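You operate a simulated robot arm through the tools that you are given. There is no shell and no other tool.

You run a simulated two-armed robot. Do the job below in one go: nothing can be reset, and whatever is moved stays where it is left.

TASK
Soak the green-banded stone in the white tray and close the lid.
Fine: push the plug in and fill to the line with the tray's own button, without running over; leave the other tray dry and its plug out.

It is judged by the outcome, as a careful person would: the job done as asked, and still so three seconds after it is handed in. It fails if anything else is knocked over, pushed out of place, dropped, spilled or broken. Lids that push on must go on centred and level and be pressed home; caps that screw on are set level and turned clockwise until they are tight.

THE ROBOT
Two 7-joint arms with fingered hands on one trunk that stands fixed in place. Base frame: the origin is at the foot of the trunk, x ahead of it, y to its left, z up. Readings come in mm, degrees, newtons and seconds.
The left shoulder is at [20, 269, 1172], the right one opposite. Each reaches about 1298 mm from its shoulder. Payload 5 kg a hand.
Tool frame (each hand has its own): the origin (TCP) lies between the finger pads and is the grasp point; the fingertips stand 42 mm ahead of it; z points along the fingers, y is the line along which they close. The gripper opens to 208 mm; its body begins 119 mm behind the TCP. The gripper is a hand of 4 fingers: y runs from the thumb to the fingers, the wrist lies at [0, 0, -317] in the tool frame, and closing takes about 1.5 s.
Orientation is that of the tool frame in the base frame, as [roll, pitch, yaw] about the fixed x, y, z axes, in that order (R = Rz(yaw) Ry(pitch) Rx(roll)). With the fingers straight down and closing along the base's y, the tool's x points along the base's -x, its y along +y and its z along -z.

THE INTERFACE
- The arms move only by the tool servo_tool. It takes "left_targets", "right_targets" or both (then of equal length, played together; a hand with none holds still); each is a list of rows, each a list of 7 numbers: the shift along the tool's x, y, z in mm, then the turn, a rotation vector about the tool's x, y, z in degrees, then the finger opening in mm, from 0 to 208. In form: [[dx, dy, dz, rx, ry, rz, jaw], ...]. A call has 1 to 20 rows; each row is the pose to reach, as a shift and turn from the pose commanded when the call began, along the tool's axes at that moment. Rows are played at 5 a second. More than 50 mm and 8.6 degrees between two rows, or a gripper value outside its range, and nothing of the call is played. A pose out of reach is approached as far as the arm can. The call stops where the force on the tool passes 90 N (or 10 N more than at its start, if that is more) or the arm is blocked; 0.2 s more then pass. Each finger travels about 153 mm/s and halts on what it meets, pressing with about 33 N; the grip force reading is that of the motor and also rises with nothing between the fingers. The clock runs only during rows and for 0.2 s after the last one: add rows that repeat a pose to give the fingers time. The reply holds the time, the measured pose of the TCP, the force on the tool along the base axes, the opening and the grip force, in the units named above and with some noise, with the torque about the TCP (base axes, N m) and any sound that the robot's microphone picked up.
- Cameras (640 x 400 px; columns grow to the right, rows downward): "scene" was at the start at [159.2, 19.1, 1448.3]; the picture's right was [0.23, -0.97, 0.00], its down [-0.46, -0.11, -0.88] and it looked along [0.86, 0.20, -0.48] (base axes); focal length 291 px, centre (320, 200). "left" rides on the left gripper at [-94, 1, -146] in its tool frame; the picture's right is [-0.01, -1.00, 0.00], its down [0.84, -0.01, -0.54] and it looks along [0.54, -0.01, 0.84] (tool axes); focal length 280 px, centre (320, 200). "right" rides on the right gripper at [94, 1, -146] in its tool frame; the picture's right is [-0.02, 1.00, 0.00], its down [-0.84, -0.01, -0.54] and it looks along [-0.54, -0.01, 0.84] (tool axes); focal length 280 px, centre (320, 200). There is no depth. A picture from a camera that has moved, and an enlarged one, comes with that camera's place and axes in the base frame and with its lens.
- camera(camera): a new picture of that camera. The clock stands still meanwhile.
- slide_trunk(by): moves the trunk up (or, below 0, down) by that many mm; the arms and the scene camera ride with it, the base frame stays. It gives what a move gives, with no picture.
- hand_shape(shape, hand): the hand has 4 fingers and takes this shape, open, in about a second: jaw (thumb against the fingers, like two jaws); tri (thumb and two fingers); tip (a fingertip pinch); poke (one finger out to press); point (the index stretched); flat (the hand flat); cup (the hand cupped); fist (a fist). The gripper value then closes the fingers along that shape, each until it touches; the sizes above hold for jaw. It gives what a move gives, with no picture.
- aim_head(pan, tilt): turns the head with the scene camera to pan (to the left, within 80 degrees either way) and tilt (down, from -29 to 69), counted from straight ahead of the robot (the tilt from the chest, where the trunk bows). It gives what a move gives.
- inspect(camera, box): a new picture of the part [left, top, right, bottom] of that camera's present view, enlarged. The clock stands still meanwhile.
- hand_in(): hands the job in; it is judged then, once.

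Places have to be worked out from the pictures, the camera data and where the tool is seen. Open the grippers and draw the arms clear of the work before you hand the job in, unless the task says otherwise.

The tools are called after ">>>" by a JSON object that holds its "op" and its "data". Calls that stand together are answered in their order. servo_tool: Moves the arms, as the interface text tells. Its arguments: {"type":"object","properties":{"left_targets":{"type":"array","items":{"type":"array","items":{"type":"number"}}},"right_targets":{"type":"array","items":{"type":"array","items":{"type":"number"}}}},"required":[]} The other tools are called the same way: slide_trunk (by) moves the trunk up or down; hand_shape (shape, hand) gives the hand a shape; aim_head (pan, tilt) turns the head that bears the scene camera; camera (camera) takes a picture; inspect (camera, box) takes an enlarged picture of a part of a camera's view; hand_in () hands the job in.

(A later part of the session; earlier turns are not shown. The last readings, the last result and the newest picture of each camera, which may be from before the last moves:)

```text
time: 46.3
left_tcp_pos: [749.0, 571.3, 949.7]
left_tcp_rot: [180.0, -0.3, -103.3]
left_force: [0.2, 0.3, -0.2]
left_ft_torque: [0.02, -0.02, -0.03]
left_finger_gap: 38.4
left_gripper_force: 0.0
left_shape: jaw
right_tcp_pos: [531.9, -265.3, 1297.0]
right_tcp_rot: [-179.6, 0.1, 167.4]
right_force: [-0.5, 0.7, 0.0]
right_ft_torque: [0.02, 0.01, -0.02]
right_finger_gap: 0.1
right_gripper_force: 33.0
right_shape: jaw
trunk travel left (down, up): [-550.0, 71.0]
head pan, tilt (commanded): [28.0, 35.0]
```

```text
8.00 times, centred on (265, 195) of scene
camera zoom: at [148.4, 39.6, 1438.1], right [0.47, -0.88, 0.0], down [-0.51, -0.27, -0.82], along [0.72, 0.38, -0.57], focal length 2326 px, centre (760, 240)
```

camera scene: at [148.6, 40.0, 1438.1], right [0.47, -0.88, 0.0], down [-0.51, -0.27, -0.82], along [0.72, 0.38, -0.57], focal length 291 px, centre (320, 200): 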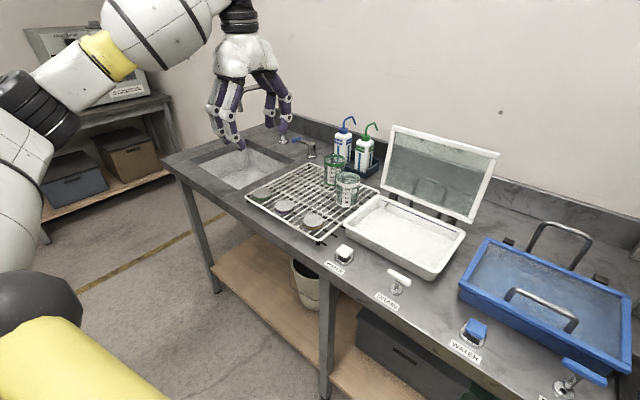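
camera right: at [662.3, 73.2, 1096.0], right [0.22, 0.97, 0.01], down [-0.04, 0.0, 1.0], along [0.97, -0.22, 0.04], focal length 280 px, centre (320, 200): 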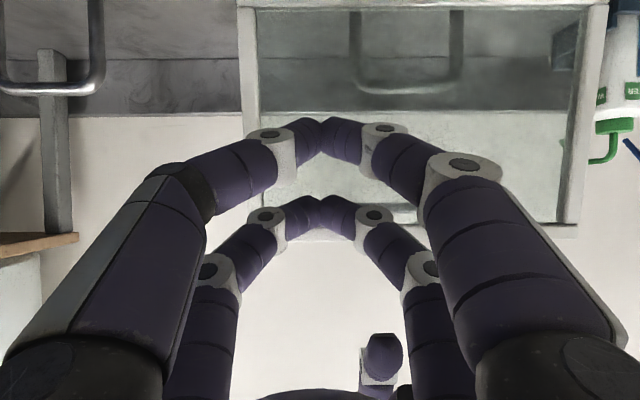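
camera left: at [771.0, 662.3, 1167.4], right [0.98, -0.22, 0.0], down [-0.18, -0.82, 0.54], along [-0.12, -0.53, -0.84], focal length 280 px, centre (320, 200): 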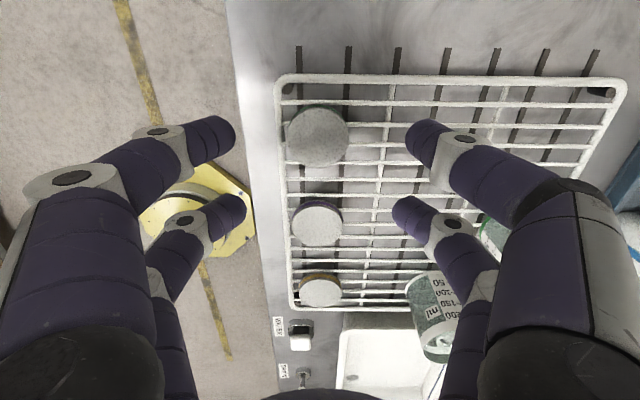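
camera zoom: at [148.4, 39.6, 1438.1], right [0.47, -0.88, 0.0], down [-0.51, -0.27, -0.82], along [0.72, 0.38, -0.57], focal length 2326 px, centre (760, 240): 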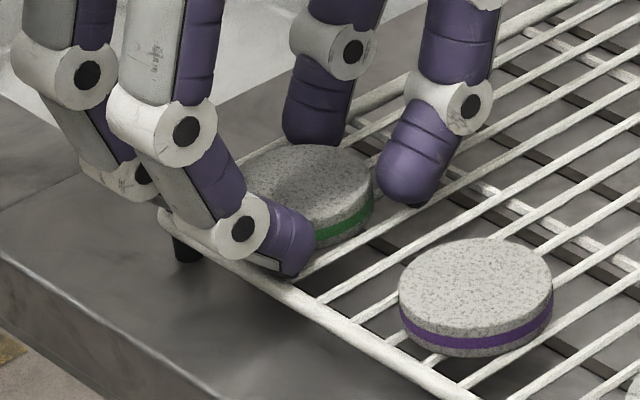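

No contact yet and the tips are slightly above the wires. I'll go down 1.5 mm more and close on the stone.

>>> {"op": "servo_tool", "data": {"left_targets": [[0, 0, 1.5, 0, 0, 0, 38], [0, 0, 1.5, 0, 0, 0, 30], [0, 0, 1.5, 0, 0, 0, 22], [0, 0, 1.5, 0, 0, 0, 10], [0, 0, 1.5, 0, 0, 0, 0], [0, 0, 1.5, 0, 0, 0, 0]]}}

>>> {"op": "inspect", "data": {"camera": "scene", "box": [235, 170, 295, 220]}}

>>> {"op": "inspect", "data": {"camera": "left", "box": [220, 80, 420, 240]}}

```text
time: 47.7
left_tcp_pos: [750.0, 571.9, 947.7]
left_tcp_rot: [-180.0, -0.3, -103.3]
left_force: [0.0, -0.2, -0.4]
left_ft_torque: [0.01, -0.02, -0.02]
left_finger_gap: 23.5
left_gripper_force: 32.6
left_shape: jaw
right_tcp_pos: [531.9, -264.5, 1297.4]
right_tcp_rot: [-179.7, 0.0, 167.4]
right_force: [-0.6, -0.1, -0.7]
right_ft_torque: [-0.02, 0.02, 0.0]
right_finger_gap: 0.0
right_gripper_force: 32.4
right_shape: jaw
trunk travel left (down, up): [-550.0, 71.0]
head pan, tilt (commanded): [28.0, 35.0]
```

```text
8.00 times, centred on (265, 195) of scene
camera zoom: at [148.5, 39.6, 1438.1], right [0.47, -0.88, 0.0], down [-0.51, -0.27, -0.82], along [0.72, 0.38, -0.57], focal length 2326 px, centre (760, 240)
```

zoom: 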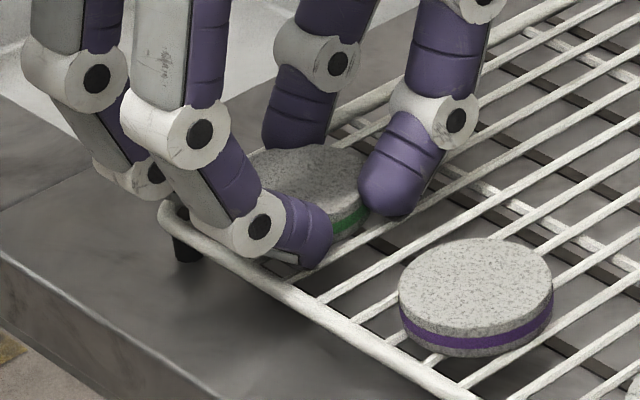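

```text
2.50 times, centred on (320, 160) of left
camera zoom: at [769.8, 663.0, 1093.9], right [0.98, -0.22, 0.0], down [-0.18, -0.82, 0.54], along [-0.12, -0.53, -0.84], focal length 701 px, centre (320, 300)
```

zoom: 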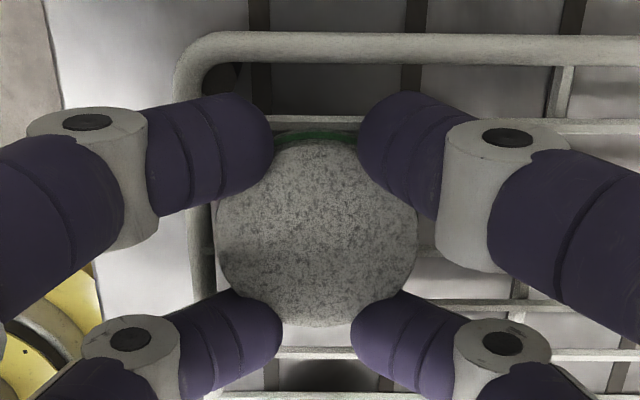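

All four fingers stopped on the stone at a 23.5 mm gap. I'll lift slowly 25 mm and check that the stone comes along.

>>> {"op": "servo_tool", "data": {"left_targets": [[0, 0, -3, 0, 0, 0, 0], [0, 0, -8, 0, 0, 0, 0], [0, 0, -16, 0, 0, 0, 0], [0, 0, -25, 0, 0, 0, 0], [0, 0, -35, 0, 0, 0, 0]]}}

>>> {"op": "inspect", "data": {"camera": "scene", "box": [225, 150, 305, 225]}}

>>> {"op": "inspect", "data": {"camera": "left", "box": [220, 80, 420, 240]}}

```text
time: 48.9
left_tcp_pos: [749.9, 571.7, 983.3]
left_tcp_rot: [179.9, -0.3, -103.2]
left_force: [0.0, -0.3, -0.4]
left_ft_torque: [0.04, -0.02, 0.01]
left_finger_gap: 23.6
left_gripper_force: 32.6
left_shape: jaw
right_tcp_pos: [531.0, -266.2, 1298.3]
right_tcp_rot: [-179.7, 0.0, 167.5]
right_force: [-0.4, -0.2, 0.5]
right_ft_torque: [0.03, -0.02, -0.05]
right_finger_gap: 0.0
right_gripper_force: 33.6
right_shape: jaw
trunk travel left (down, up): [-550.0, 71.0]
head pan, tilt (commanded): [28.0, 35.0]
```

```text
5.33 times, centred on (265, 188) of scene
camera zoom: at [148.4, 39.5, 1438.1], right [0.47, -0.88, 0.0], down [-0.51, -0.27, -0.82], along [0.72, 0.38, -0.57], focal length 1551 px, centre (613, 267)
```

zoom: 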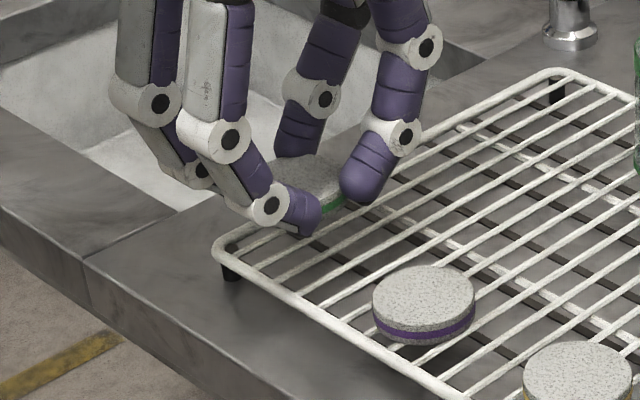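

```text
2.50 times, centred on (320, 160) of left
camera zoom: at [769.8, 662.9, 1128.9], right [0.98, -0.22, 0.0], down [-0.18, -0.82, 0.54], along [-0.12, -0.53, -0.84], focal length 701 px, centre (320, 300)
```

zoom: 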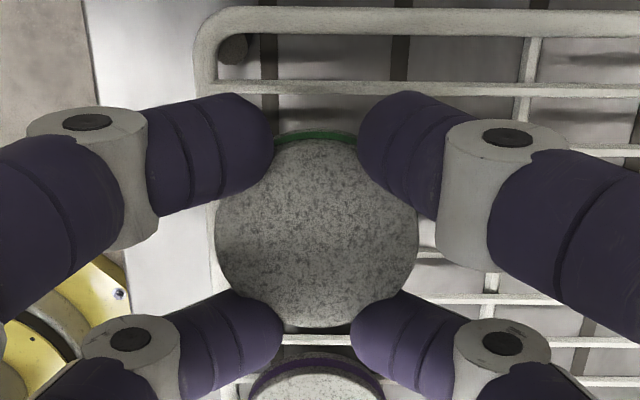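

The stone is held firmly by all four fingers and the others are undisturbed. I'll raise it well clear and carry it over the middle of the white tray.

>>> {"op": "servo_tool", "data": {"left_targets": [[0, 0, -35, 0, 0, 0, 0], [0, 0, -70, 0, 0, 0, 0], [0, 0, -105, 0, 0, 0, 0], [0, 0, -137, 0, 0, 0, 0], [42, -12, -137, 0, 0, 0, 0], [84, -25, -137, 0, 0, 0, 0], [126, -37, -137, 0, 0, 0, 0], [168, -50, -137, 0, 0, 0, 0], [210, -62, -137, 0, 0, 0, 0], [252, -75, -137, 0, 0, 0, 0], [294, -87, -137, 0, 0, 0, 0], [336, -100, -137, 0, 0, 0, 0], [378, -112, -137, 0, 0, 0, 0], [420, -125, -137, 0, 0, 0, 0]]}}

>>> {"op": "camera", "data": {"camera": "left"}}

>>> {"op": "aim_head", "data": {"pan": 10, "tilt": 38}}

>>> {"op": "camera", "data": {"camera": "scene"}}

```text
time: 51.9
left_tcp_pos: [775.5, 132.9, 1122.0]
left_tcp_rot: [180.0, -0.3, -103.2]
left_force: [-0.4, 0.0, -0.1]
left_ft_torque: [0.07, 0.01, -0.02]
left_finger_gap: 23.1
left_gripper_force: 33.0
left_shape: jaw
right_tcp_pos: [531.9, -267.1, 1296.6]
right_tcp_rot: [-179.8, -0.1, 167.4]
right_force: [-0.2, -1.2, -0.5]
right_ft_torque: [0.21, 0.01, 0.03]
right_finger_gap: 0.0
right_gripper_force: 33.2
right_shape: jaw
trunk travel left (down, up): [-550.0, 71.0]
head pan, tilt (commanded): [28.0, 35.0]
```

```text
taken
camera left: at [795.2, 224.7, 1268.2], right [0.98, -0.21, 0.0], down [-0.18, -0.82, 0.54], along [-0.12, -0.53, -0.84], focal length 280 px, centre (320, 200)
```

left: 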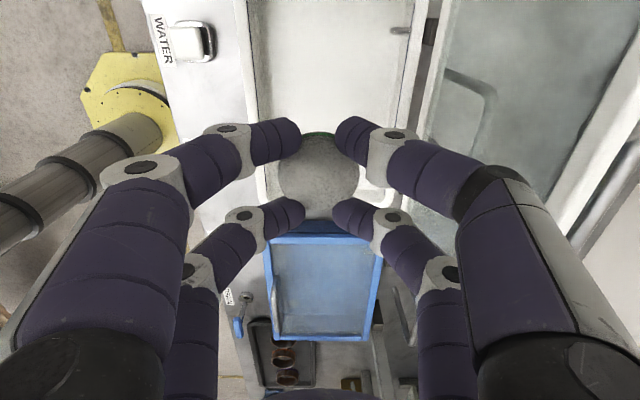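

```text
time: 52.7
left_tcp_pos: [775.5, 136.1, 1122.8]
left_tcp_rot: [180.0, -0.3, -103.3]
left_force: [-0.5, -0.2, -0.3]
left_ft_torque: [0.01, -0.01, 0.03]
left_finger_gap: 23.0
left_gripper_force: 33.1
left_shape: jaw
right_tcp_pos: [532.1, -265.5, 1296.9]
right_tcp_rot: [-179.6, 0.1, 167.4]
right_force: [-0.7, -0.5, -0.2]
right_ft_torque: [0.04, -0.02, 0.01]
right_finger_gap: 0.0
right_gripper_force: 32.7
right_shape: jaw
trunk travel left (down, up): [-550.0, 71.0]
head pan, tilt (commanded): [10.0, 38.0]
```

```text
taken
camera scene: at [155.7, 13.0, 1433.5], right [0.17, -0.98, 0.0], down [-0.61, -0.11, -0.79], along [0.78, 0.14, -0.62], focal length 291 px, centre (320, 200)
```

scene: 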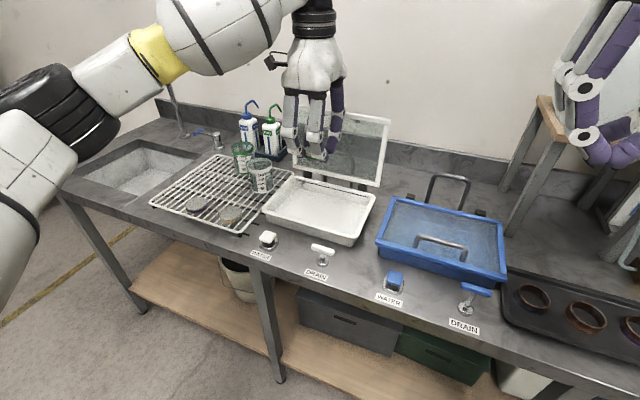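

The stone is over the middle of the open tray. I'll lower it, quickly at first to about 25 mm above the expected floor, then check.

>>> {"op": "servo_tool", "data": {"left_targets": [[0, 0, 40, 0, 0, 0, 0], [0, 0, 80, 0, 0, 0, 0], [0, 0, 115, 0, 0, 0, 0], [0, 0, 145, 0, 0, 0, 0], [0, 0, 162, 0, 0, 0, 0]]}}

>>> {"op": "inspect", "data": {"camera": "scene", "box": [260, 150, 385, 250]}}

>>> {"op": "camera", "data": {"camera": "left"}}

```text
time: 53.9
left_tcp_pos: [776.1, 135.3, 959.8]
left_tcp_rot: [-179.9, -0.3, -103.2]
left_force: [0.8, 0.2, -0.1]
left_ft_torque: [0.0, 0.06, 0.02]
left_finger_gap: 23.1
left_gripper_force: 32.9
left_shape: jaw
right_tcp_pos: [531.9, -264.3, 1296.4]
right_tcp_rot: [-179.6, -0.1, 167.3]
right_force: [0.4, -0.4, 0.4]
right_ft_torque: [0.02, 0.08, 0.0]
right_finger_gap: 0.0
right_gripper_force: 33.0
right_shape: jaw
trunk travel left (down, up): [-550.0, 71.0]
head pan, tilt (commanded): [10.0, 38.0]
```

```text
4.00 times, centred on (322, 200) of scene
camera zoom: at [156.2, 13.4, 1433.5], right [0.17, -0.98, 0.0], down [-0.61, -0.11, -0.79], along [0.78, 0.14, -0.62], focal length 1163 px, centre (310, 200)
```

zoom: 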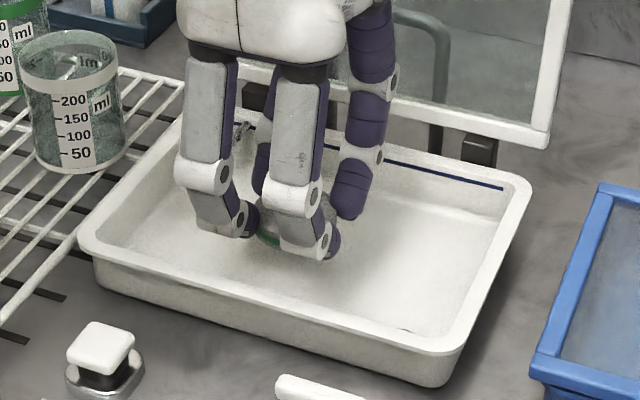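

```text
taken
camera left: at [795.7, 225.9, 1105.5], right [0.98, -0.21, 0.0], down [-0.18, -0.82, 0.54], along [-0.12, -0.53, -0.84], focal length 280 px, centre (320, 200)
```

left: 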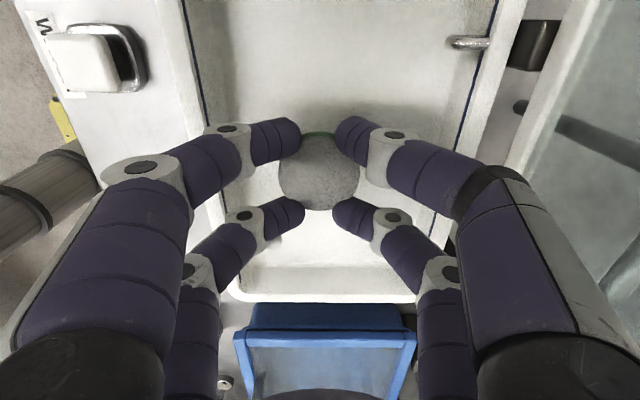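

Clear of all walls. I'll go down in small steps, feeling for the floor.

>>> {"op": "servo_tool", "data": {"left_targets": [[0, 0, 5, 0, 0, 0, 0], [0, 0, 10, 0, 0, 0, 0], [0, 0, 14, 0, 0, 0, 0]]}}

>>> {"op": "inspect", "data": {"camera": "scene", "box": [260, 150, 385, 250]}}

```text
time: 54.7
left_tcp_pos: [775.1, 133.8, 945.5]
left_tcp_rot: [-180.0, -0.3, -103.3]
left_force: [-0.1, -0.2, -1.0]
left_ft_torque: [-0.01, 0.02, -0.02]
left_finger_gap: 22.7
left_gripper_force: 32.9
left_shape: jaw
right_tcp_pos: [532.5, -264.6, 1297.8]
right_tcp_rot: [-179.7, -0.1, 167.4]
right_force: [0.4, 0.4, -0.6]
right_ft_torque: [0.03, 0.04, 0.01]
right_finger_gap: 0.1
right_gripper_force: 33.4
right_shape: jaw
trunk travel left (down, up): [-550.0, 71.0]
head pan, tilt (commanded): [10.0, 38.0]
```

```text
4.00 times, centred on (322, 200) of scene
camera zoom: at [156.0, 13.3, 1433.5], right [0.17, -0.98, 0.0], down [-0.61, -0.11, -0.79], along [0.78, 0.14, -0.62], focal length 1163 px, centre (310, 200)
```

zoom: 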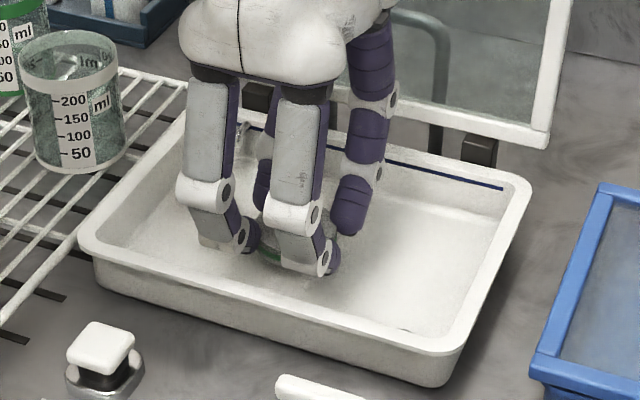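

No contact yet; I'll continue in small steps.

>>> {"op": "servo_tool", "data": {"left_targets": [[0, 0, 3, 0, 0, 0, 0], [0, 0, 6, 0, 0, 0, 0]]}}

>>> {"op": "servo_tool", "data": {"left_targets": [[0, 0, 2, 0, 0, 0, 0], [0, 0, 4, 0, 0, 0, 0]]}}

```text
time: 55.3
left_tcp_pos: [775.0, 132.9, 939.9]
left_tcp_rot: [180.0, -0.2, -103.3]
left_force: [0.1, -0.4, -0.2]
left_ft_torque: [0.03, 0.04, 0.02]
left_finger_gap: 23.0
left_gripper_force: 32.6
left_shape: jaw
right_tcp_pos: [532.1, -265.1, 1296.6]
right_tcp_rot: [-179.6, 0.1, 167.4]
right_force: [0.9, -0.4, -0.1]
right_ft_torque: [0.01, 0.0, 0.01]
right_finger_gap: 0.0
right_gripper_force: 32.9
right_shape: jaw
trunk travel left (down, up): [-550.0, 71.0]
head pan, tilt (commanded): [10.0, 38.0]
```

```text
time: 55.9
left_tcp_pos: [775.1, 134.0, 936.4]
left_tcp_rot: [-180.0, -0.1, -103.3]
left_force: [0.4, 0.0, -1.0]
left_ft_torque: [0.0, 0.04, 0.04]
left_finger_gap: 23.1
left_gripper_force: 33.1
left_shape: jaw
right_tcp_pos: [531.3, -266.4, 1297.1]
right_tcp_rot: [-179.8, 0.1, 167.4]
right_force: [-0.3, 1.0, -0.2]
right_ft_torque: [0.02, 0.0, -0.02]
right_finger_gap: 0.0
right_gripper_force: 33.2
right_shape: jaw
trunk travel left (down, up): [-550.0, 71.0]
head pan, tilt (commanded): [10.0, 38.0]
```

Still no contact (stone bottom near z≈891). I'll continue down in 2 mm steps.

>>> {"op": "servo_tool", "data": {"left_targets": [[0, 0, 2, 0, 0, 0, 0], [0, 0, 3, 0, 0, 0, 0]]}}

>>> {"op": "servo_tool", "data": {"left_targets": [[0, 0, 1.5, 0, 0, 0, 0], [0, 0, 3, 0, 0, 0, 0]]}}

>>> {"op": "inspect", "data": {"camera": "scene", "box": [260, 150, 385, 250]}}

```text
time: 56.5
left_tcp_pos: [775.7, 133.9, 933.3]
left_tcp_rot: [-180.0, -0.2, -103.2]
left_force: [-0.1, -0.3, -0.5]
left_ft_torque: [0.02, -0.02, -0.04]
left_finger_gap: 22.8
left_gripper_force: 32.8
left_shape: jaw
right_tcp_pos: [531.9, -264.6, 1297.9]
right_tcp_rot: [-179.7, 0.0, 167.4]
right_force: [0.5, -0.6, -0.9]
right_ft_torque: [-0.01, 0.04, -0.01]
right_finger_gap: 0.0
right_gripper_force: 32.9
right_shape: jaw
trunk travel left (down, up): [-550.0, 71.0]
head pan, tilt (commanded): [10.0, 38.0]
```

```text
time: 57.1
left_tcp_pos: [774.5, 134.1, 930.1]
left_tcp_rot: [180.0, -0.1, -103.3]
left_force: [-0.5, 0.2, -0.7]
left_ft_torque: [0.01, 0.01, 0.01]
left_finger_gap: 23.0
left_gripper_force: 32.9
left_shape: jaw
right_tcp_pos: [532.3, -264.8, 1297.4]
right_tcp_rot: [-179.6, 0.1, 167.4]
right_force: [-0.2, 0.2, -0.5]
right_ft_torque: [-0.01, 0.0, 0.0]
right_finger_gap: 0.0
right_gripper_force: 32.9
right_shape: jaw
trunk travel left (down, up): [-550.0, 71.0]
head pan, tilt (commanded): [10.0, 38.0]
```

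```text
4.00 times, centred on (322, 200) of scene
camera zoom: at [155.8, 13.3, 1433.5], right [0.17, -0.98, 0.0], down [-0.61, -0.11, -0.79], along [0.78, 0.14, -0.62], focal length 1163 px, centre (310, 200)
```

zoom: 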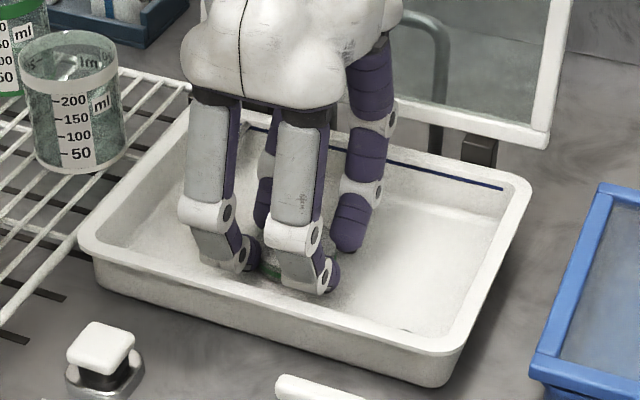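

The stone looks close to the floor. I'll keep going in 1.5 mm steps until I feel it touch.

>>> {"op": "servo_tool", "data": {"left_targets": [[0, 0, 1.5, 0, 0, 0, 0], [0, 0, 3, 0, 0, 0, 0]]}}

>>> {"op": "servo_tool", "data": {"left_targets": [[0, 0, 1.5, 0, 0, 0, 0], [0, 0, 2.5, 0, 0, 0, 0]]}}

```text
time: 57.7
left_tcp_pos: [774.9, 133.5, 928.5]
left_tcp_rot: [-179.9, -0.2, -103.3]
left_force: [0.7, 0.1, 4.5]
left_ft_torque: [0.11, -0.08, 0.01]
left_finger_gap: 23.1
left_gripper_force: 33.0
left_shape: jaw
right_tcp_pos: [531.6, -266.0, 1297.6]
right_tcp_rot: [-179.7, 0.0, 167.4]
right_force: [-0.7, -0.6, -0.8]
right_ft_torque: [-0.01, -0.01, -0.04]
right_finger_gap: 0.0
right_gripper_force: 32.7
right_shape: jaw
trunk travel left (down, up): [-550.0, 71.0]
head pan, tilt (commanded): [10.0, 38.0]
```

```text
time: 58.3
left_tcp_pos: [775.1, 134.4, 927.9]
left_tcp_rot: [-179.8, -0.3, -103.2]
left_force: [2.3, 2.9, 25.3]
left_ft_torque: [0.25, -0.27, -0.16]
left_finger_gap: 23.5
left_gripper_force: 33.4
left_shape: jaw
right_tcp_pos: [530.7, -265.5, 1298.5]
right_tcp_rot: [-179.8, 0.0, 167.5]
right_force: [0.0, -0.1, 0.2]
right_ft_torque: [-0.01, 0.02, 0.0]
right_finger_gap: 0.0
right_gripper_force: 33.3
right_shape: jaw
trunk travel left (down, up): [-550.0, 71.0]
head pan, tilt (commanded): [10.0, 38.0]
```

The stone touched the floor at TCP z≈928 (25 N now). I'll ease up 2 mm, open the fingers gently, and rise straight up.

>>> {"op": "servo_tool", "data": {"left_targets": [[0, 0, -2, 0, 0, 0, 0], [0, 0, -2, 0, 0, 0, 28], [0, 0, -2, 0, 0, 0, 34], [0, 0, -2, 0, 0, 0, 40], [0, 0, -2, 0, 0, 0, 50], [0, 0, -2, 0, 0, 0, 50]]}}

>>> {"op": "inspect", "data": {"camera": "left", "box": [220, 80, 420, 240]}}

>>> {"op": "servo_tool", "data": {"left_targets": [[0, 0, -20, 0, 0, 0, 50], [0, 0, -50, 0, 0, 0, 50], [0, 0, -95, 0, 0, 0, 50], [0, 0, -140, 0, 0, 0, 50], [0, 0, -185, 0, 0, 0, 50], [0, 0, -220, 0, 0, 0, 50]]}}

>>> {"op": "camera", "data": {"camera": "left"}}

>>> {"op": "inspect", "data": {"camera": "scene", "box": [260, 150, 385, 250]}}

```text
time: 59.7
left_tcp_pos: [775.9, 133.2, 927.6]
left_tcp_rot: [-179.9, -0.2, -103.2]
left_force: [-0.6, -0.3, 16.4]
left_ft_torque: [0.05, 0.0, 0.0]
left_finger_gap: 48.0
left_gripper_force: 0.1
left_shape: jaw
right_tcp_pos: [531.2, -265.0, 1298.1]
right_tcp_rot: [-179.9, 0.0, 167.5]
right_force: [-0.7, 0.6, 0.6]
right_ft_torque: [-0.01, 0.01, 0.01]
right_finger_gap: 0.2
right_gripper_force: 33.2
right_shape: jaw
trunk travel left (down, up): [-550.0, 71.0]
head pan, tilt (commanded): [10.0, 38.0]
```

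```text
2.50 times, centred on (320, 160) of left
camera zoom: at [794.4, 225.0, 1073.3], right [0.98, -0.22, 0.0], down [-0.18, -0.82, 0.54], along [-0.12, -0.53, -0.84], focal length 701 px, centre (320, 300)
```

zoom: 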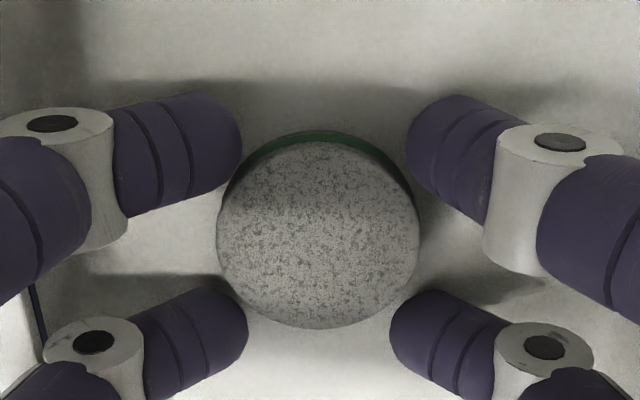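

```text
time: 61.1
left_tcp_pos: [774.1, 133.8, 1146.1]
left_tcp_rot: [180.0, -0.2, -103.3]
left_force: [-0.4, 0.1, -0.5]
left_ft_torque: [0.06, -0.04, 0.0]
left_finger_gap: 49.9
left_gripper_force: 0.0
left_shape: jaw
right_tcp_pos: [530.5, -266.1, 1298.0]
right_tcp_rot: [-179.8, 0.0, 167.4]
right_force: [-1.5, -0.2, 0.6]
right_ft_torque: [0.06, -0.08, -0.01]
right_finger_gap: 0.0
right_gripper_force: 33.0
right_shape: jaw
trunk travel left (down, up): [-550.0, 71.0]
head pan, tilt (commanded): [10.0, 38.0]
```

```text
taken
camera left: at [794.3, 225.2, 1292.5], right [0.98, -0.22, 0.0], down [-0.18, -0.82, 0.54], along [-0.12, -0.53, -0.84], focal length 280 px, centre (320, 200)
```

left: 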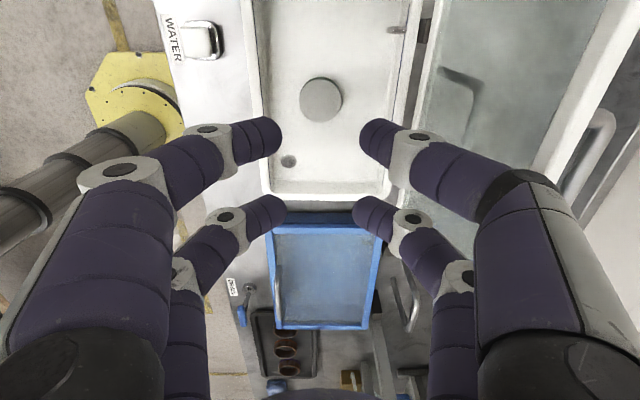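

```text
4.00 times, centred on (322, 200) of scene
camera zoom: at [155.3, 13.1, 1433.6], right [0.17, -0.98, 0.0], down [-0.61, -0.11, -0.79], along [0.78, 0.14, -0.62], focal length 1163 px, centre (310, 200)
```

zoom: 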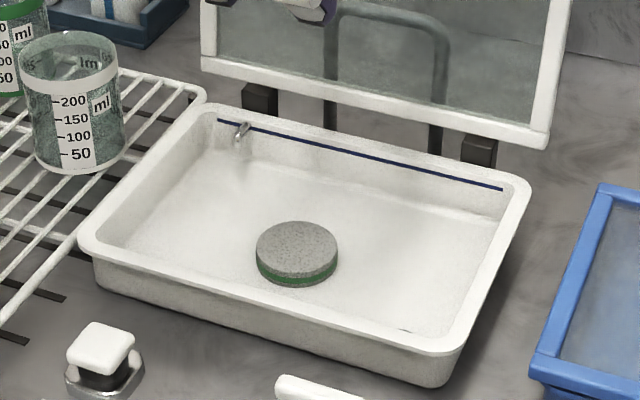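

The green-banded stone lies flat in the tray, clear of the drain. I'll look closely at the plug from the left camera.

>>> {"op": "inspect", "data": {"camera": "left", "box": [260, 120, 360, 200]}}

```text
5.00 times, centred on (310, 160) of left
camera zoom: at [794.3, 225.2, 1292.5], right [0.98, -0.22, 0.0], down [-0.18, -0.82, 0.54], along [-0.12, -0.53, -0.84], focal length 1402 px, centre (370, 400)
```

zoom: 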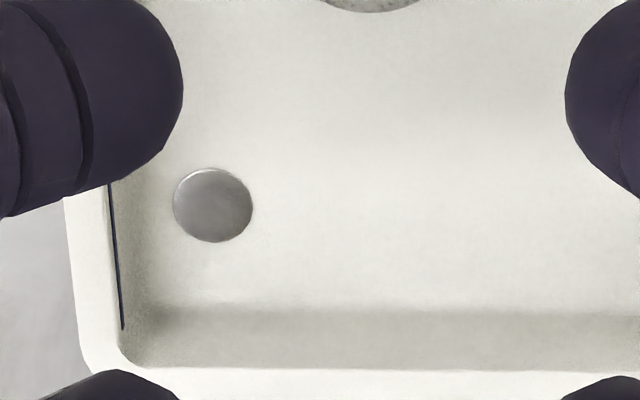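

The plug sits flush in the drain as a closed metal disc. Now the water button, which triangulates to (648, 235, 911): I'll take the left hand over it, turning it back so its spare fingers face the robot, and make the poke shape there.

>>> {"op": "servo_tool", "data": {"left_targets": [[-8, 16, 5, 0, 0, 8, 50], [-15, 32, 10, 0, 0, 16, 50], [-23, 49, 15, 0, 0, 24, 50], [-31, 65, 20, 0, 0, 32, 50], [-38, 81, 25, 0, 0, 40, 50], [-46, 97, 30, 0, 0, 48, 50], [-54, 113, 35, 0, 0, 56, 50], [-62, 130, 40, 0, 0, 64, 50], [-69, 146, 46, 0, 0, 72, 50]]}}

>>> {"op": "hand_shape", "data": {"hand": "left", "shape": "poke"}}

>>> {"op": "camera", "data": {"camera": "scene"}}

>>> {"op": "camera", "data": {"camera": "left"}}

```text
time: 63.1
left_tcp_pos: [648.4, 235.3, 1101.5]
left_tcp_rot: [-179.7, 0.0, -175.4]
left_force: [-0.2, -0.3, 0.2]
left_ft_torque: [-0.08, -0.02, 0.02]
left_finger_gap: 49.8
left_gripper_force: 0.0
left_shape: jaw
right_tcp_pos: [532.2, -265.1, 1297.1]
right_tcp_rot: [-179.7, -0.1, 167.5]
right_force: [-0.9, 0.3, 0.1]
right_ft_torque: [-0.06, -0.05, -0.01]
right_finger_gap: 0.1
right_gripper_force: 32.9
right_shape: jaw
trunk travel left (down, up): [-550.0, 71.0]
head pan, tilt (commanded): [10.0, 38.0]
```

```text
time: 64.0
left_tcp_pos: [649.5, 235.2, 1099.9]
left_tcp_rot: [-179.7, -0.1, -175.2]
left_force: [-0.8, -1.6, -0.3]
left_ft_torque: [0.06, 0.01, -0.04]
left_finger_gap: 0.4
left_gripper_force: 0.0
left_shape: poke
right_tcp_pos: [532.4, -265.8, 1297.0]
right_tcp_rot: [-179.8, -0.1, 167.5]
right_force: [1.0, -0.9, -0.1]
right_ft_torque: [-0.01, 0.0, -0.01]
right_finger_gap: 0.1
right_gripper_force: 32.9
right_shape: jaw
trunk travel left (down, up): [-550.0, 71.0]
head pan, tilt (commanded): [10.0, 38.0]
```

```text
taken
camera scene: at [155.8, 13.2, 1433.5], right [0.17, -0.98, 0.0], down [-0.61, -0.11, -0.79], along [0.78, 0.14, -0.62], focal length 291 px, centre (320, 200)
```

scene: 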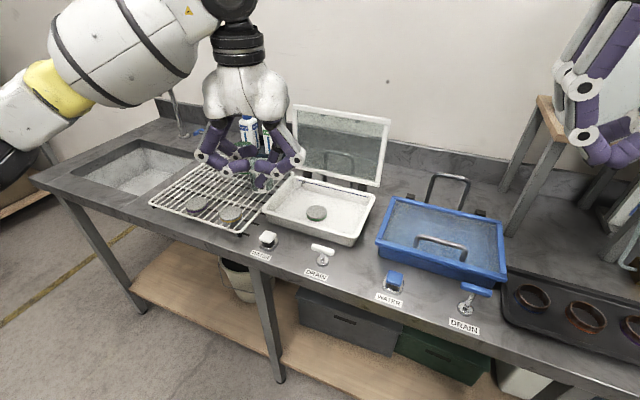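

```text
taken
camera left: at [742.2, 244.3, 1246.4], right [0.1, -1.0, 0.0], down [-0.84, -0.08, 0.54], along [-0.54, -0.06, -0.84], focal length 280 px, centre (320, 200)
```

left: 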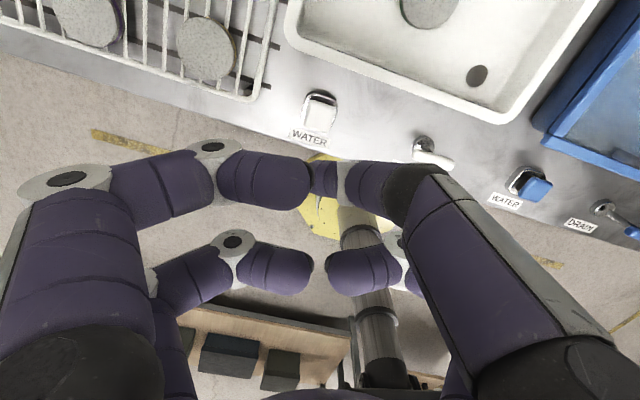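

The button is right under the fingertip. I'll descend to about 12 mm above it and check alignment.

>>> {"op": "servo_tool", "data": {"left_targets": [[0, 0, 40, 0, 0, 0, 0], [0, 0, 80, 0, 0, 0, 0], [0, 0, 115, 0, 0, 0, 0], [0, 0, 134, 0, 0, 0, 0]]}}

>>> {"op": "inspect", "data": {"camera": "scene", "box": [220, 160, 390, 270]}}

>>> {"op": "inspect", "data": {"camera": "left", "box": [230, 80, 410, 220]}}

```text
time: 65.0
left_tcp_pos: [649.2, 235.0, 966.9]
left_tcp_rot: [-179.7, 0.0, -175.3]
left_force: [-0.1, 1.1, 0.5]
left_ft_torque: [-0.02, 0.02, 0.03]
left_finger_gap: 0.0
left_gripper_force: 0.0
left_shape: poke
right_tcp_pos: [531.8, -265.4, 1297.9]
right_tcp_rot: [-179.7, 0.0, 167.4]
right_force: [0.4, 0.5, -0.4]
right_ft_torque: [0.0, 0.02, 0.0]
right_finger_gap: 0.2
right_gripper_force: 32.9
right_shape: jaw
trunk travel left (down, up): [-550.0, 71.0]
head pan, tilt (commanded): [10.0, 38.0]
```

```text
3.64 times, centred on (305, 215) of scene
camera zoom: at [155.7, 13.4, 1433.6], right [0.17, -0.98, 0.0], down [-0.61, -0.11, -0.79], along [0.78, 0.14, -0.62], focal length 1057 px, centre (374, 146)
```

zoom: 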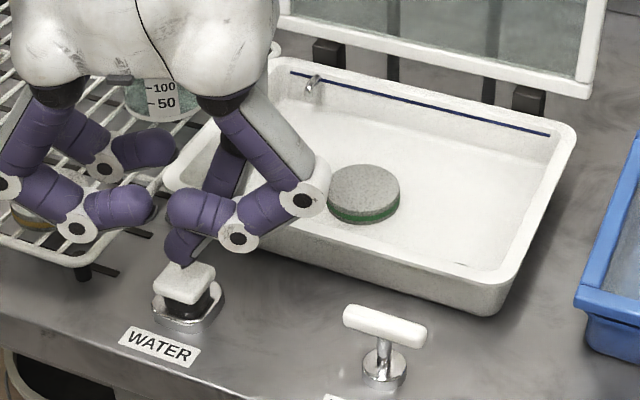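

```text
2.86 times, centred on (320, 150) of left
camera zoom: at [741.8, 243.8, 1112.1], right [0.1, -1.0, 0.0], down [-0.84, -0.08, 0.54], along [-0.54, -0.06, -0.84], focal length 801 px, centre (320, 343)
```

zoom: 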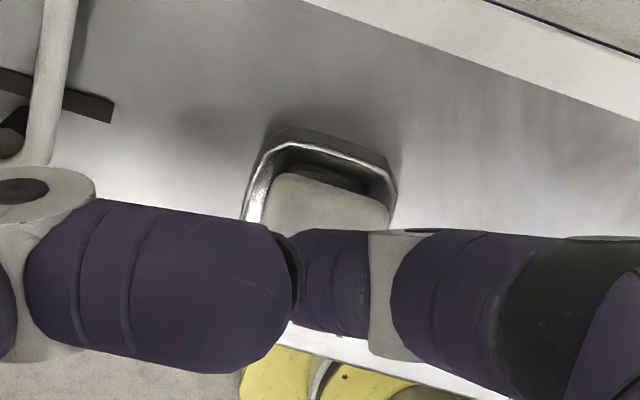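

The fingertip is over the cap and the tray is fully visible to the scene camera. I'll press down a little at a time, watching for force, sound and water.

>>> {"op": "servo_tool", "data": {"left_targets": [[0, -1, 8, 0, 0, 0, 0], [0, -1, 13, 0, 0, 0, 0], [0, -1, 15, 0, 0, 0, 0]]}}

>>> {"op": "inspect", "data": {"camera": "scene", "box": [220, 160, 390, 270]}}

```text
time: 65.8
left_tcp_pos: [648.4, 233.4, 952.4]
left_tcp_rot: [-179.7, 0.2, -175.4]
left_force: [-0.3, -0.3, 4.8]
left_ft_torque: [0.04, 0.03, 0.03]
left_finger_gap: 0.0
left_gripper_force: 0.1
left_shape: poke
right_tcp_pos: [531.1, -264.8, 1296.5]
right_tcp_rot: [-179.7, 0.0, 167.4]
right_force: [0.1, 0.0, -0.2]
right_ft_torque: [0.0, -0.02, -0.02]
right_finger_gap: 0.0
right_gripper_force: 32.4
right_shape: jaw
trunk travel left (down, up): [-550.0, 71.0]
head pan, tilt (commanded): [10.0, 38.0]
heard: click
```

```text
3.64 times, centred on (305, 215) of scene
camera zoom: at [155.4, 13.2, 1433.6], right [0.17, -0.98, 0.0], down [-0.61, -0.11, -0.79], along [0.78, 0.14, -0.62], focal length 1057 px, centre (374, 146)
```

zoom: 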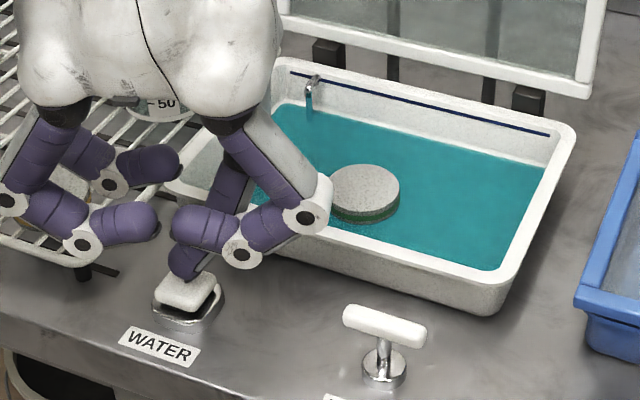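

A click, and water is running into the white tray with a low level so far. I'll hold for one short step (0.4 s) to gauge the fill rate.

>>> {"op": "servo_tool", "data": {"left_targets": [[0, 0, 0, 0, 0, 0, 0]]}}

>>> {"op": "inspect", "data": {"camera": "scene", "box": [280, 160, 390, 250]}}

```text
time: 66.2
left_tcp_pos: [648.2, 233.1, 952.9]
left_tcp_rot: [-179.7, 0.1, -175.3]
left_force: [1.5, -1.4, 5.7]
left_ft_torque: [-0.01, -0.06, 0.02]
left_finger_gap: 0.1
left_gripper_force: 0.1
left_shape: poke
right_tcp_pos: [532.2, -264.0, 1297.2]
right_tcp_rot: [-179.7, 0.0, 167.4]
right_force: [-0.4, -0.8, -0.5]
right_ft_torque: [-0.01, -0.03, -0.01]
right_finger_gap: 0.0
right_gripper_force: 33.3
right_shape: jaw
trunk travel left (down, up): [-550.0, 71.0]
head pan, tilt (commanded): [10.0, 38.0]
```

```text
4.44 times, centred on (335, 205) of scene
camera zoom: at [155.5, 13.1, 1433.6], right [0.17, -0.98, 0.0], down [-0.61, -0.11, -0.79], along [0.78, 0.14, -0.62], focal length 1292 px, centre (253, 178)
```

zoom: 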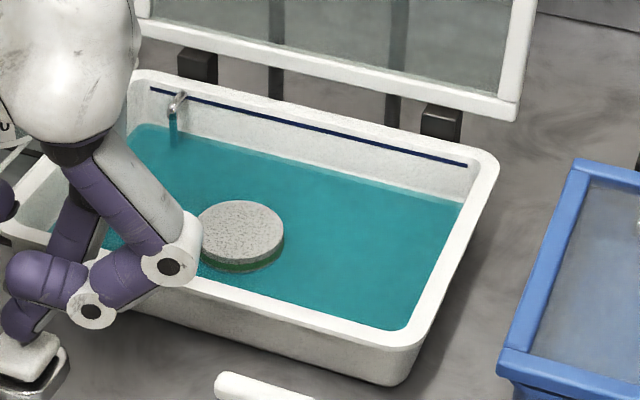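

The level is rising slowly now. I'll use the same tight box on the back-right corner each time; first the present level, then after a further hold.

>>> {"op": "inspect", "data": {"camera": "scene", "box": [320, 165, 384, 205]}}

>>> {"op": "servo_tool", "data": {"left_targets": [[0, 0, 0, 0, 0, 0, 0], [0, 0, 0, 0, 0, 0, 0], [0, 0, 0, 0, 0, 0, 0]]}}

>>> {"op": "inspect", "data": {"camera": "scene", "box": [320, 165, 384, 205]}}

```text
10.00 times, centred on (352, 185) of scene
camera zoom: at [155.5, 13.1, 1433.6], right [0.17, -0.98, 0.0], down [-0.61, -0.11, -0.79], along [0.78, 0.14, -0.62], focal length 2908 px, centre (0, 350)
```

zoom: 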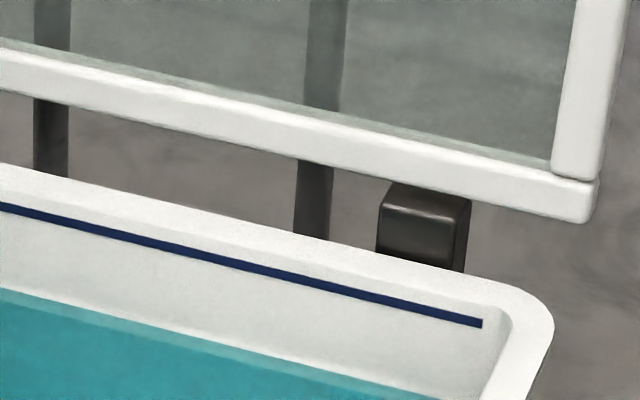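

```text
time: 67.0
left_tcp_pos: [650.0, 233.7, 951.8]
left_tcp_rot: [-179.7, 0.0, -175.3]
left_force: [1.1, -0.7, 5.1]
left_ft_torque: [-0.06, -0.09, -0.01]
left_finger_gap: 0.4
left_gripper_force: 0.1
left_shape: poke
right_tcp_pos: [531.0, -265.4, 1296.3]
right_tcp_rot: [-179.7, 0.0, 167.4]
right_force: [0.9, 0.2, 0.0]
right_ft_torque: [0.05, 0.01, -0.02]
right_finger_gap: 0.0
right_gripper_force: 33.7
right_shape: jaw
trunk travel left (down, up): [-550.0, 71.0]
head pan, tilt (commanded): [10.0, 38.0]
```

```text
10.00 times, centred on (352, 185) of scene
camera zoom: at [155.5, 13.1, 1433.6], right [0.17, -0.98, 0.0], down [-0.61, -0.11, -0.79], along [0.78, 0.14, -0.62], focal length 2908 px, centre (0, 350)
```

zoom: 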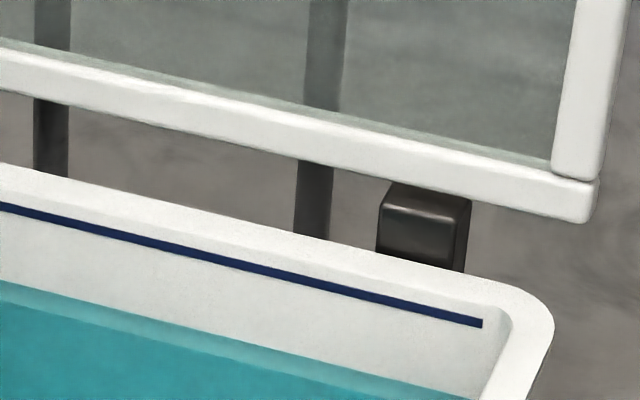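

The water edge rose 10 px in 0.8 s, with about 73 px left to the line, so roughly 5.8 s remain. I'll hold for 3 s and then measure again.

>>> {"op": "servo_tool", "data": {"left_targets": [[0, 0, 0, 0, 0, 0, 0], [0, 0, 0, 0, 0, 0, 0], [0, 0, 0, 0, 0, 0, 0], [0, 0, 0, 0, 0, 0, 0], [0, 0, 0, 0, 0, 0, 0], [0, 0, 0, 0, 0, 0, 0], [0, 0, 0, 0, 0, 0, 0], [0, 0, 0, 0, 0, 0, 0], [0, 0, 0, 0, 0, 0, 0], [0, 0, 0, 0, 0, 0, 0], [0, 0, 0, 0, 0, 0, 0], [0, 0, 0, 0, 0, 0, 0], [0, 0, 0, 0, 0, 0, 0], [0, 0, 0, 0, 0, 0, 0]]}}

>>> {"op": "inspect", "data": {"camera": "scene", "box": [320, 165, 384, 205]}}

>>> {"op": "inspect", "data": {"camera": "scene", "box": [220, 160, 390, 270]}}

```text
time: 70.0
left_tcp_pos: [649.1, 232.5, 951.3]
left_tcp_rot: [-179.8, 0.0, -175.3]
left_force: [1.7, -1.2, 5.3]
left_ft_torque: [-0.05, -0.05, 0.02]
left_finger_gap: 0.0
left_gripper_force: 0.0
left_shape: poke
right_tcp_pos: [531.0, -265.1, 1297.1]
right_tcp_rot: [-179.7, 0.0, 167.4]
right_force: [0.5, 0.6, 0.0]
right_ft_torque: [0.01, -0.03, 0.0]
right_finger_gap: 0.0
right_gripper_force: 32.7
right_shape: jaw
trunk travel left (down, up): [-550.0, 71.0]
head pan, tilt (commanded): [10.0, 38.0]
```

```text
10.00 times, centred on (352, 185) of scene
camera zoom: at [155.5, 13.1, 1433.6], right [0.17, -0.98, 0.0], down [-0.61, -0.11, -0.79], along [0.78, 0.14, -0.62], focal length 2908 px, centre (0, 350)
```

zoom: 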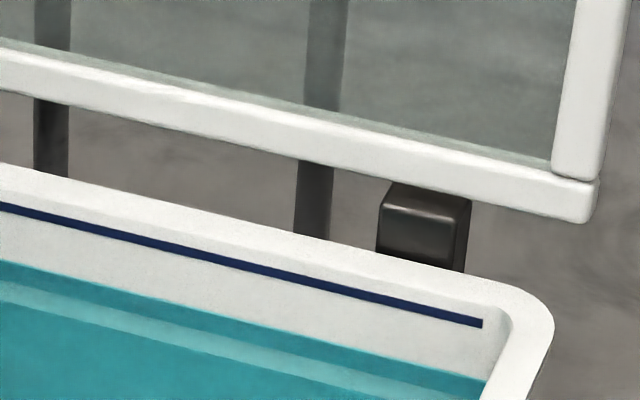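

```text
3.64 times, centred on (305, 215) of scene
camera zoom: at [155.5, 13.1, 1433.6], right [0.17, -0.98, 0.0], down [-0.61, -0.11, -0.79], along [0.78, 0.14, -0.62], focal length 1057 px, centre (374, 146)
```

zoom: 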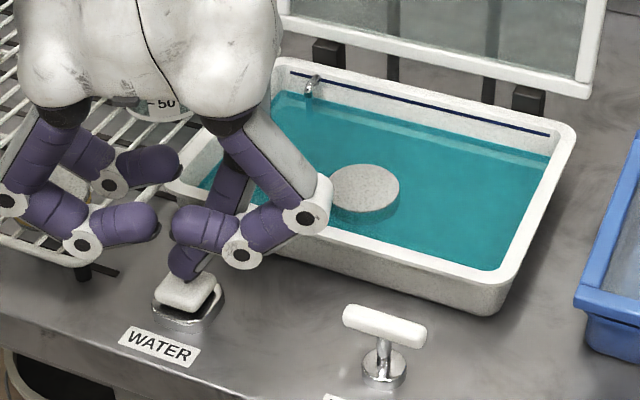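

The edge rose only 20 px in 3 s. I'll look at the nozzle to see whether the water is still running.

>>> {"op": "inspect", "data": {"camera": "scene", "box": [285, 165, 335, 200]}}

>>> {"op": "servo_tool", "data": {"left_targets": [[0, 0, 0, 0, 0, 0, 0], [0, 0, 0, 0, 0, 0, 0]]}}

>>> {"op": "inspect", "data": {"camera": "scene", "box": [320, 165, 384, 205]}}

```text
11.43 times, centred on (310, 182) of scene
camera zoom: at [155.5, 13.1, 1433.6], right [0.17, -0.98, 0.0], down [-0.61, -0.11, -0.79], along [0.78, 0.14, -0.62], focal length 3323 px, centre (434, 400)
```

zoom: 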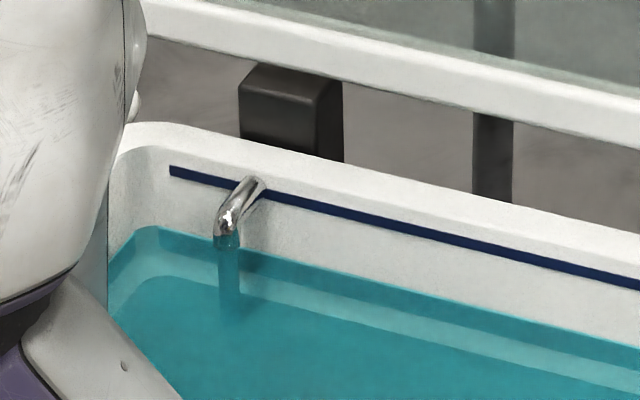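

```text
time: 70.6
left_tcp_pos: [649.7, 233.2, 951.8]
left_tcp_rot: [-179.8, 0.0, -175.3]
left_force: [1.9, -2.1, 4.9]
left_ft_torque: [-0.07, -0.04, 0.02]
left_finger_gap: 0.2
left_gripper_force: 0.2
left_shape: poke
right_tcp_pos: [530.5, -265.2, 1297.8]
right_tcp_rot: [-179.7, 0.0, 167.4]
right_force: [-0.3, 0.5, -0.2]
right_ft_torque: [-0.01, -0.03, 0.03]
right_finger_gap: 0.0
right_gripper_force: 32.8
right_shape: jaw
trunk travel left (down, up): [-550.0, 71.0]
head pan, tilt (commanded): [10.0, 38.0]
```

```text
10.00 times, centred on (352, 185) of scene
camera zoom: at [155.5, 13.1, 1433.6], right [0.17, -0.98, 0.0], down [-0.61, -0.11, -0.79], along [0.78, 0.14, -0.62], focal length 2908 px, centre (0, 350)
```

zoom: 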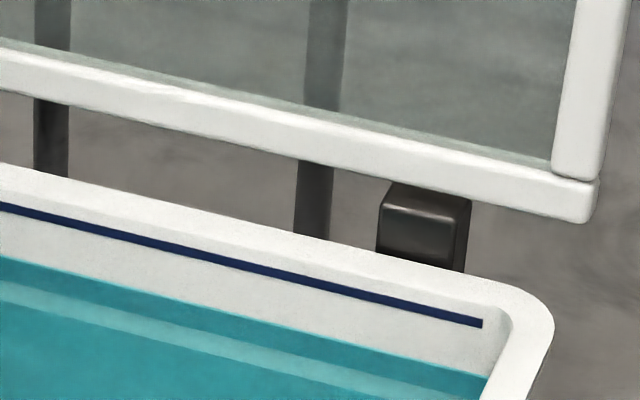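

The stream is still running; the level is rising about 6.7 px/s with 48 px to go. I'll hold 4 s more and re-measure.

>>> {"op": "servo_tool", "data": {"left_targets": [[0, 0, 0, 0, 0, 0, 0], [0, 0, 0, 0, 0, 0, 0], [0, 0, 0, 0, 0, 0, 0], [0, 0, 0, 0, 0, 0, 0], [0, 0, 0, 0, 0, 0, 0], [0, 0, 0, 0, 0, 0, 0], [0, 0, 0, 0, 0, 0, 0], [0, 0, 0, 0, 0, 0, 0], [0, 0, 0, 0, 0, 0, 0], [0, 0, 0, 0, 0, 0, 0], [0, 0, 0, 0, 0, 0, 0], [0, 0, 0, 0, 0, 0, 0], [0, 0, 0, 0, 0, 0, 0], [0, 0, 0, 0, 0, 0, 0], [0, 0, 0, 0, 0, 0, 0], [0, 0, 0, 0, 0, 0, 0], [0, 0, 0, 0, 0, 0, 0], [0, 0, 0, 0, 0, 0, 0], [0, 0, 0, 0, 0, 0, 0]]}}

>>> {"op": "inspect", "data": {"camera": "scene", "box": [320, 165, 384, 205]}}

>>> {"op": "inspect", "data": {"camera": "scene", "box": [220, 160, 390, 270]}}

```text
time: 74.6
left_tcp_pos: [649.4, 233.4, 951.4]
left_tcp_rot: [-179.8, 0.0, -175.2]
left_force: [1.9, -0.9, 6.5]
left_ft_torque: [-0.07, -0.04, -0.01]
left_finger_gap: 0.3
left_gripper_force: 0.1
left_shape: poke
right_tcp_pos: [532.2, -266.1, 1297.1]
right_tcp_rot: [-179.7, 0.0, 167.5]
right_force: [-0.1, 0.5, 0.5]
right_ft_torque: [-0.01, -0.01, 0.0]
right_finger_gap: 0.0
right_gripper_force: 33.2
right_shape: jaw
trunk travel left (down, up): [-550.0, 71.0]
head pan, tilt (commanded): [10.0, 38.0]
```

```text
10.00 times, centred on (352, 185) of scene
camera zoom: at [155.5, 13.1, 1433.6], right [0.17, -0.98, 0.0], down [-0.61, -0.11, -0.79], along [0.78, 0.14, -0.62], focal length 2908 px, centre (0, 350)
```

zoom: 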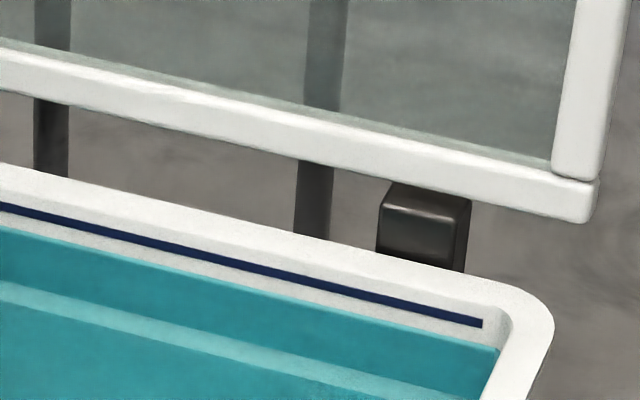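

```text
3.64 times, centred on (305, 215) of scene
camera zoom: at [155.5, 13.1, 1433.6], right [0.17, -0.98, 0.0], down [-0.61, -0.11, -0.79], along [0.78, 0.14, -0.62], focal length 1057 px, centre (374, 146)
```

zoom: 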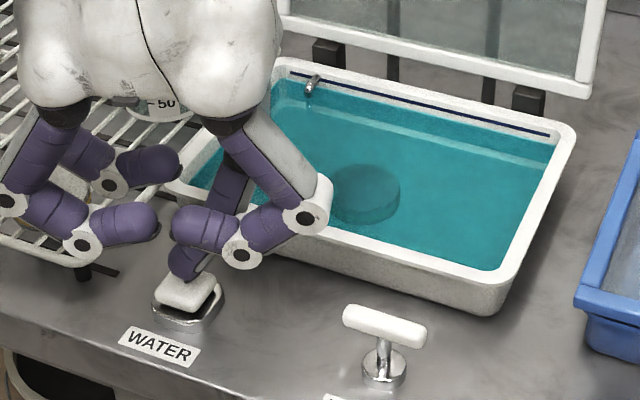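

The stone is submerged; the edge is at row 227 and the line's centre at about 208, rising 7.2 px/s, so 2.6 s to go. I'll hold 1.6 s and re-measure.

>>> {"op": "servo_tool", "data": {"left_targets": [[0, 0, 0, 0, 0, 0, 0], [0, 0, 0, 0, 0, 0, 0], [0, 0, 0, 0, 0, 0, 0], [0, 0, 0, 0, 0, 0, 0], [0, 0, 0, 0, 0, 0, 0], [0, 0, 0, 0, 0, 0, 0], [0, 0, 0, 0, 0, 0, 0]]}}

>>> {"op": "inspect", "data": {"camera": "scene", "box": [320, 165, 384, 205]}}

>>> {"op": "inspect", "data": {"camera": "scene", "box": [295, 165, 335, 195]}}

```text
time: 76.2
left_tcp_pos: [648.5, 232.7, 951.9]
left_tcp_rot: [-179.8, 0.0, -175.2]
left_force: [0.9, -1.3, 5.8]
left_ft_torque: [-0.02, -0.06, -0.01]
left_finger_gap: 0.0
left_gripper_force: 0.0
left_shape: poke
right_tcp_pos: [531.0, -265.3, 1297.3]
right_tcp_rot: [-179.7, 0.0, 167.4]
right_force: [0.1, -0.5, 0.4]
right_ft_torque: [-0.01, -0.02, 0.02]
right_finger_gap: 0.0
right_gripper_force: 33.8
right_shape: jaw
trunk travel left (down, up): [-550.0, 71.0]
head pan, tilt (commanded): [10.0, 38.0]
```

```text
10.00 times, centred on (352, 185) of scene
camera zoom: at [155.5, 13.1, 1433.6], right [0.17, -0.98, 0.0], down [-0.61, -0.11, -0.79], along [0.78, 0.14, -0.62], focal length 2908 px, centre (0, 350)
```

zoom: 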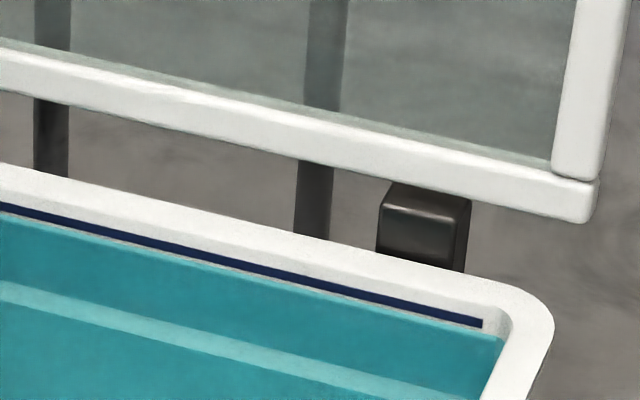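

```text
13.33 times, centred on (315, 180) of scene
camera zoom: at [155.5, 13.1, 1433.6], right [0.17, -0.98, 0.0], down [-0.61, -0.11, -0.79], along [0.78, 0.14, -0.62], focal length 3877 px, centre (387, 467)
```

zoom: 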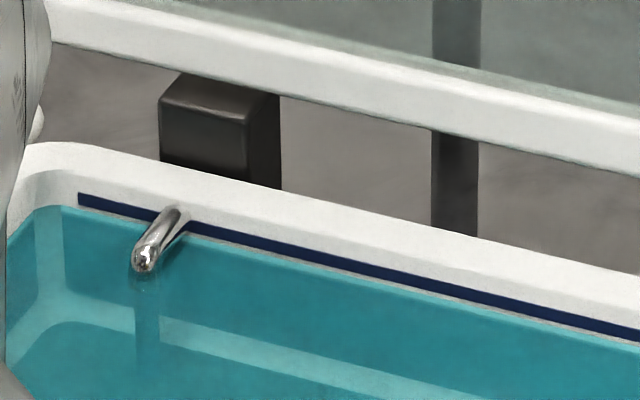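

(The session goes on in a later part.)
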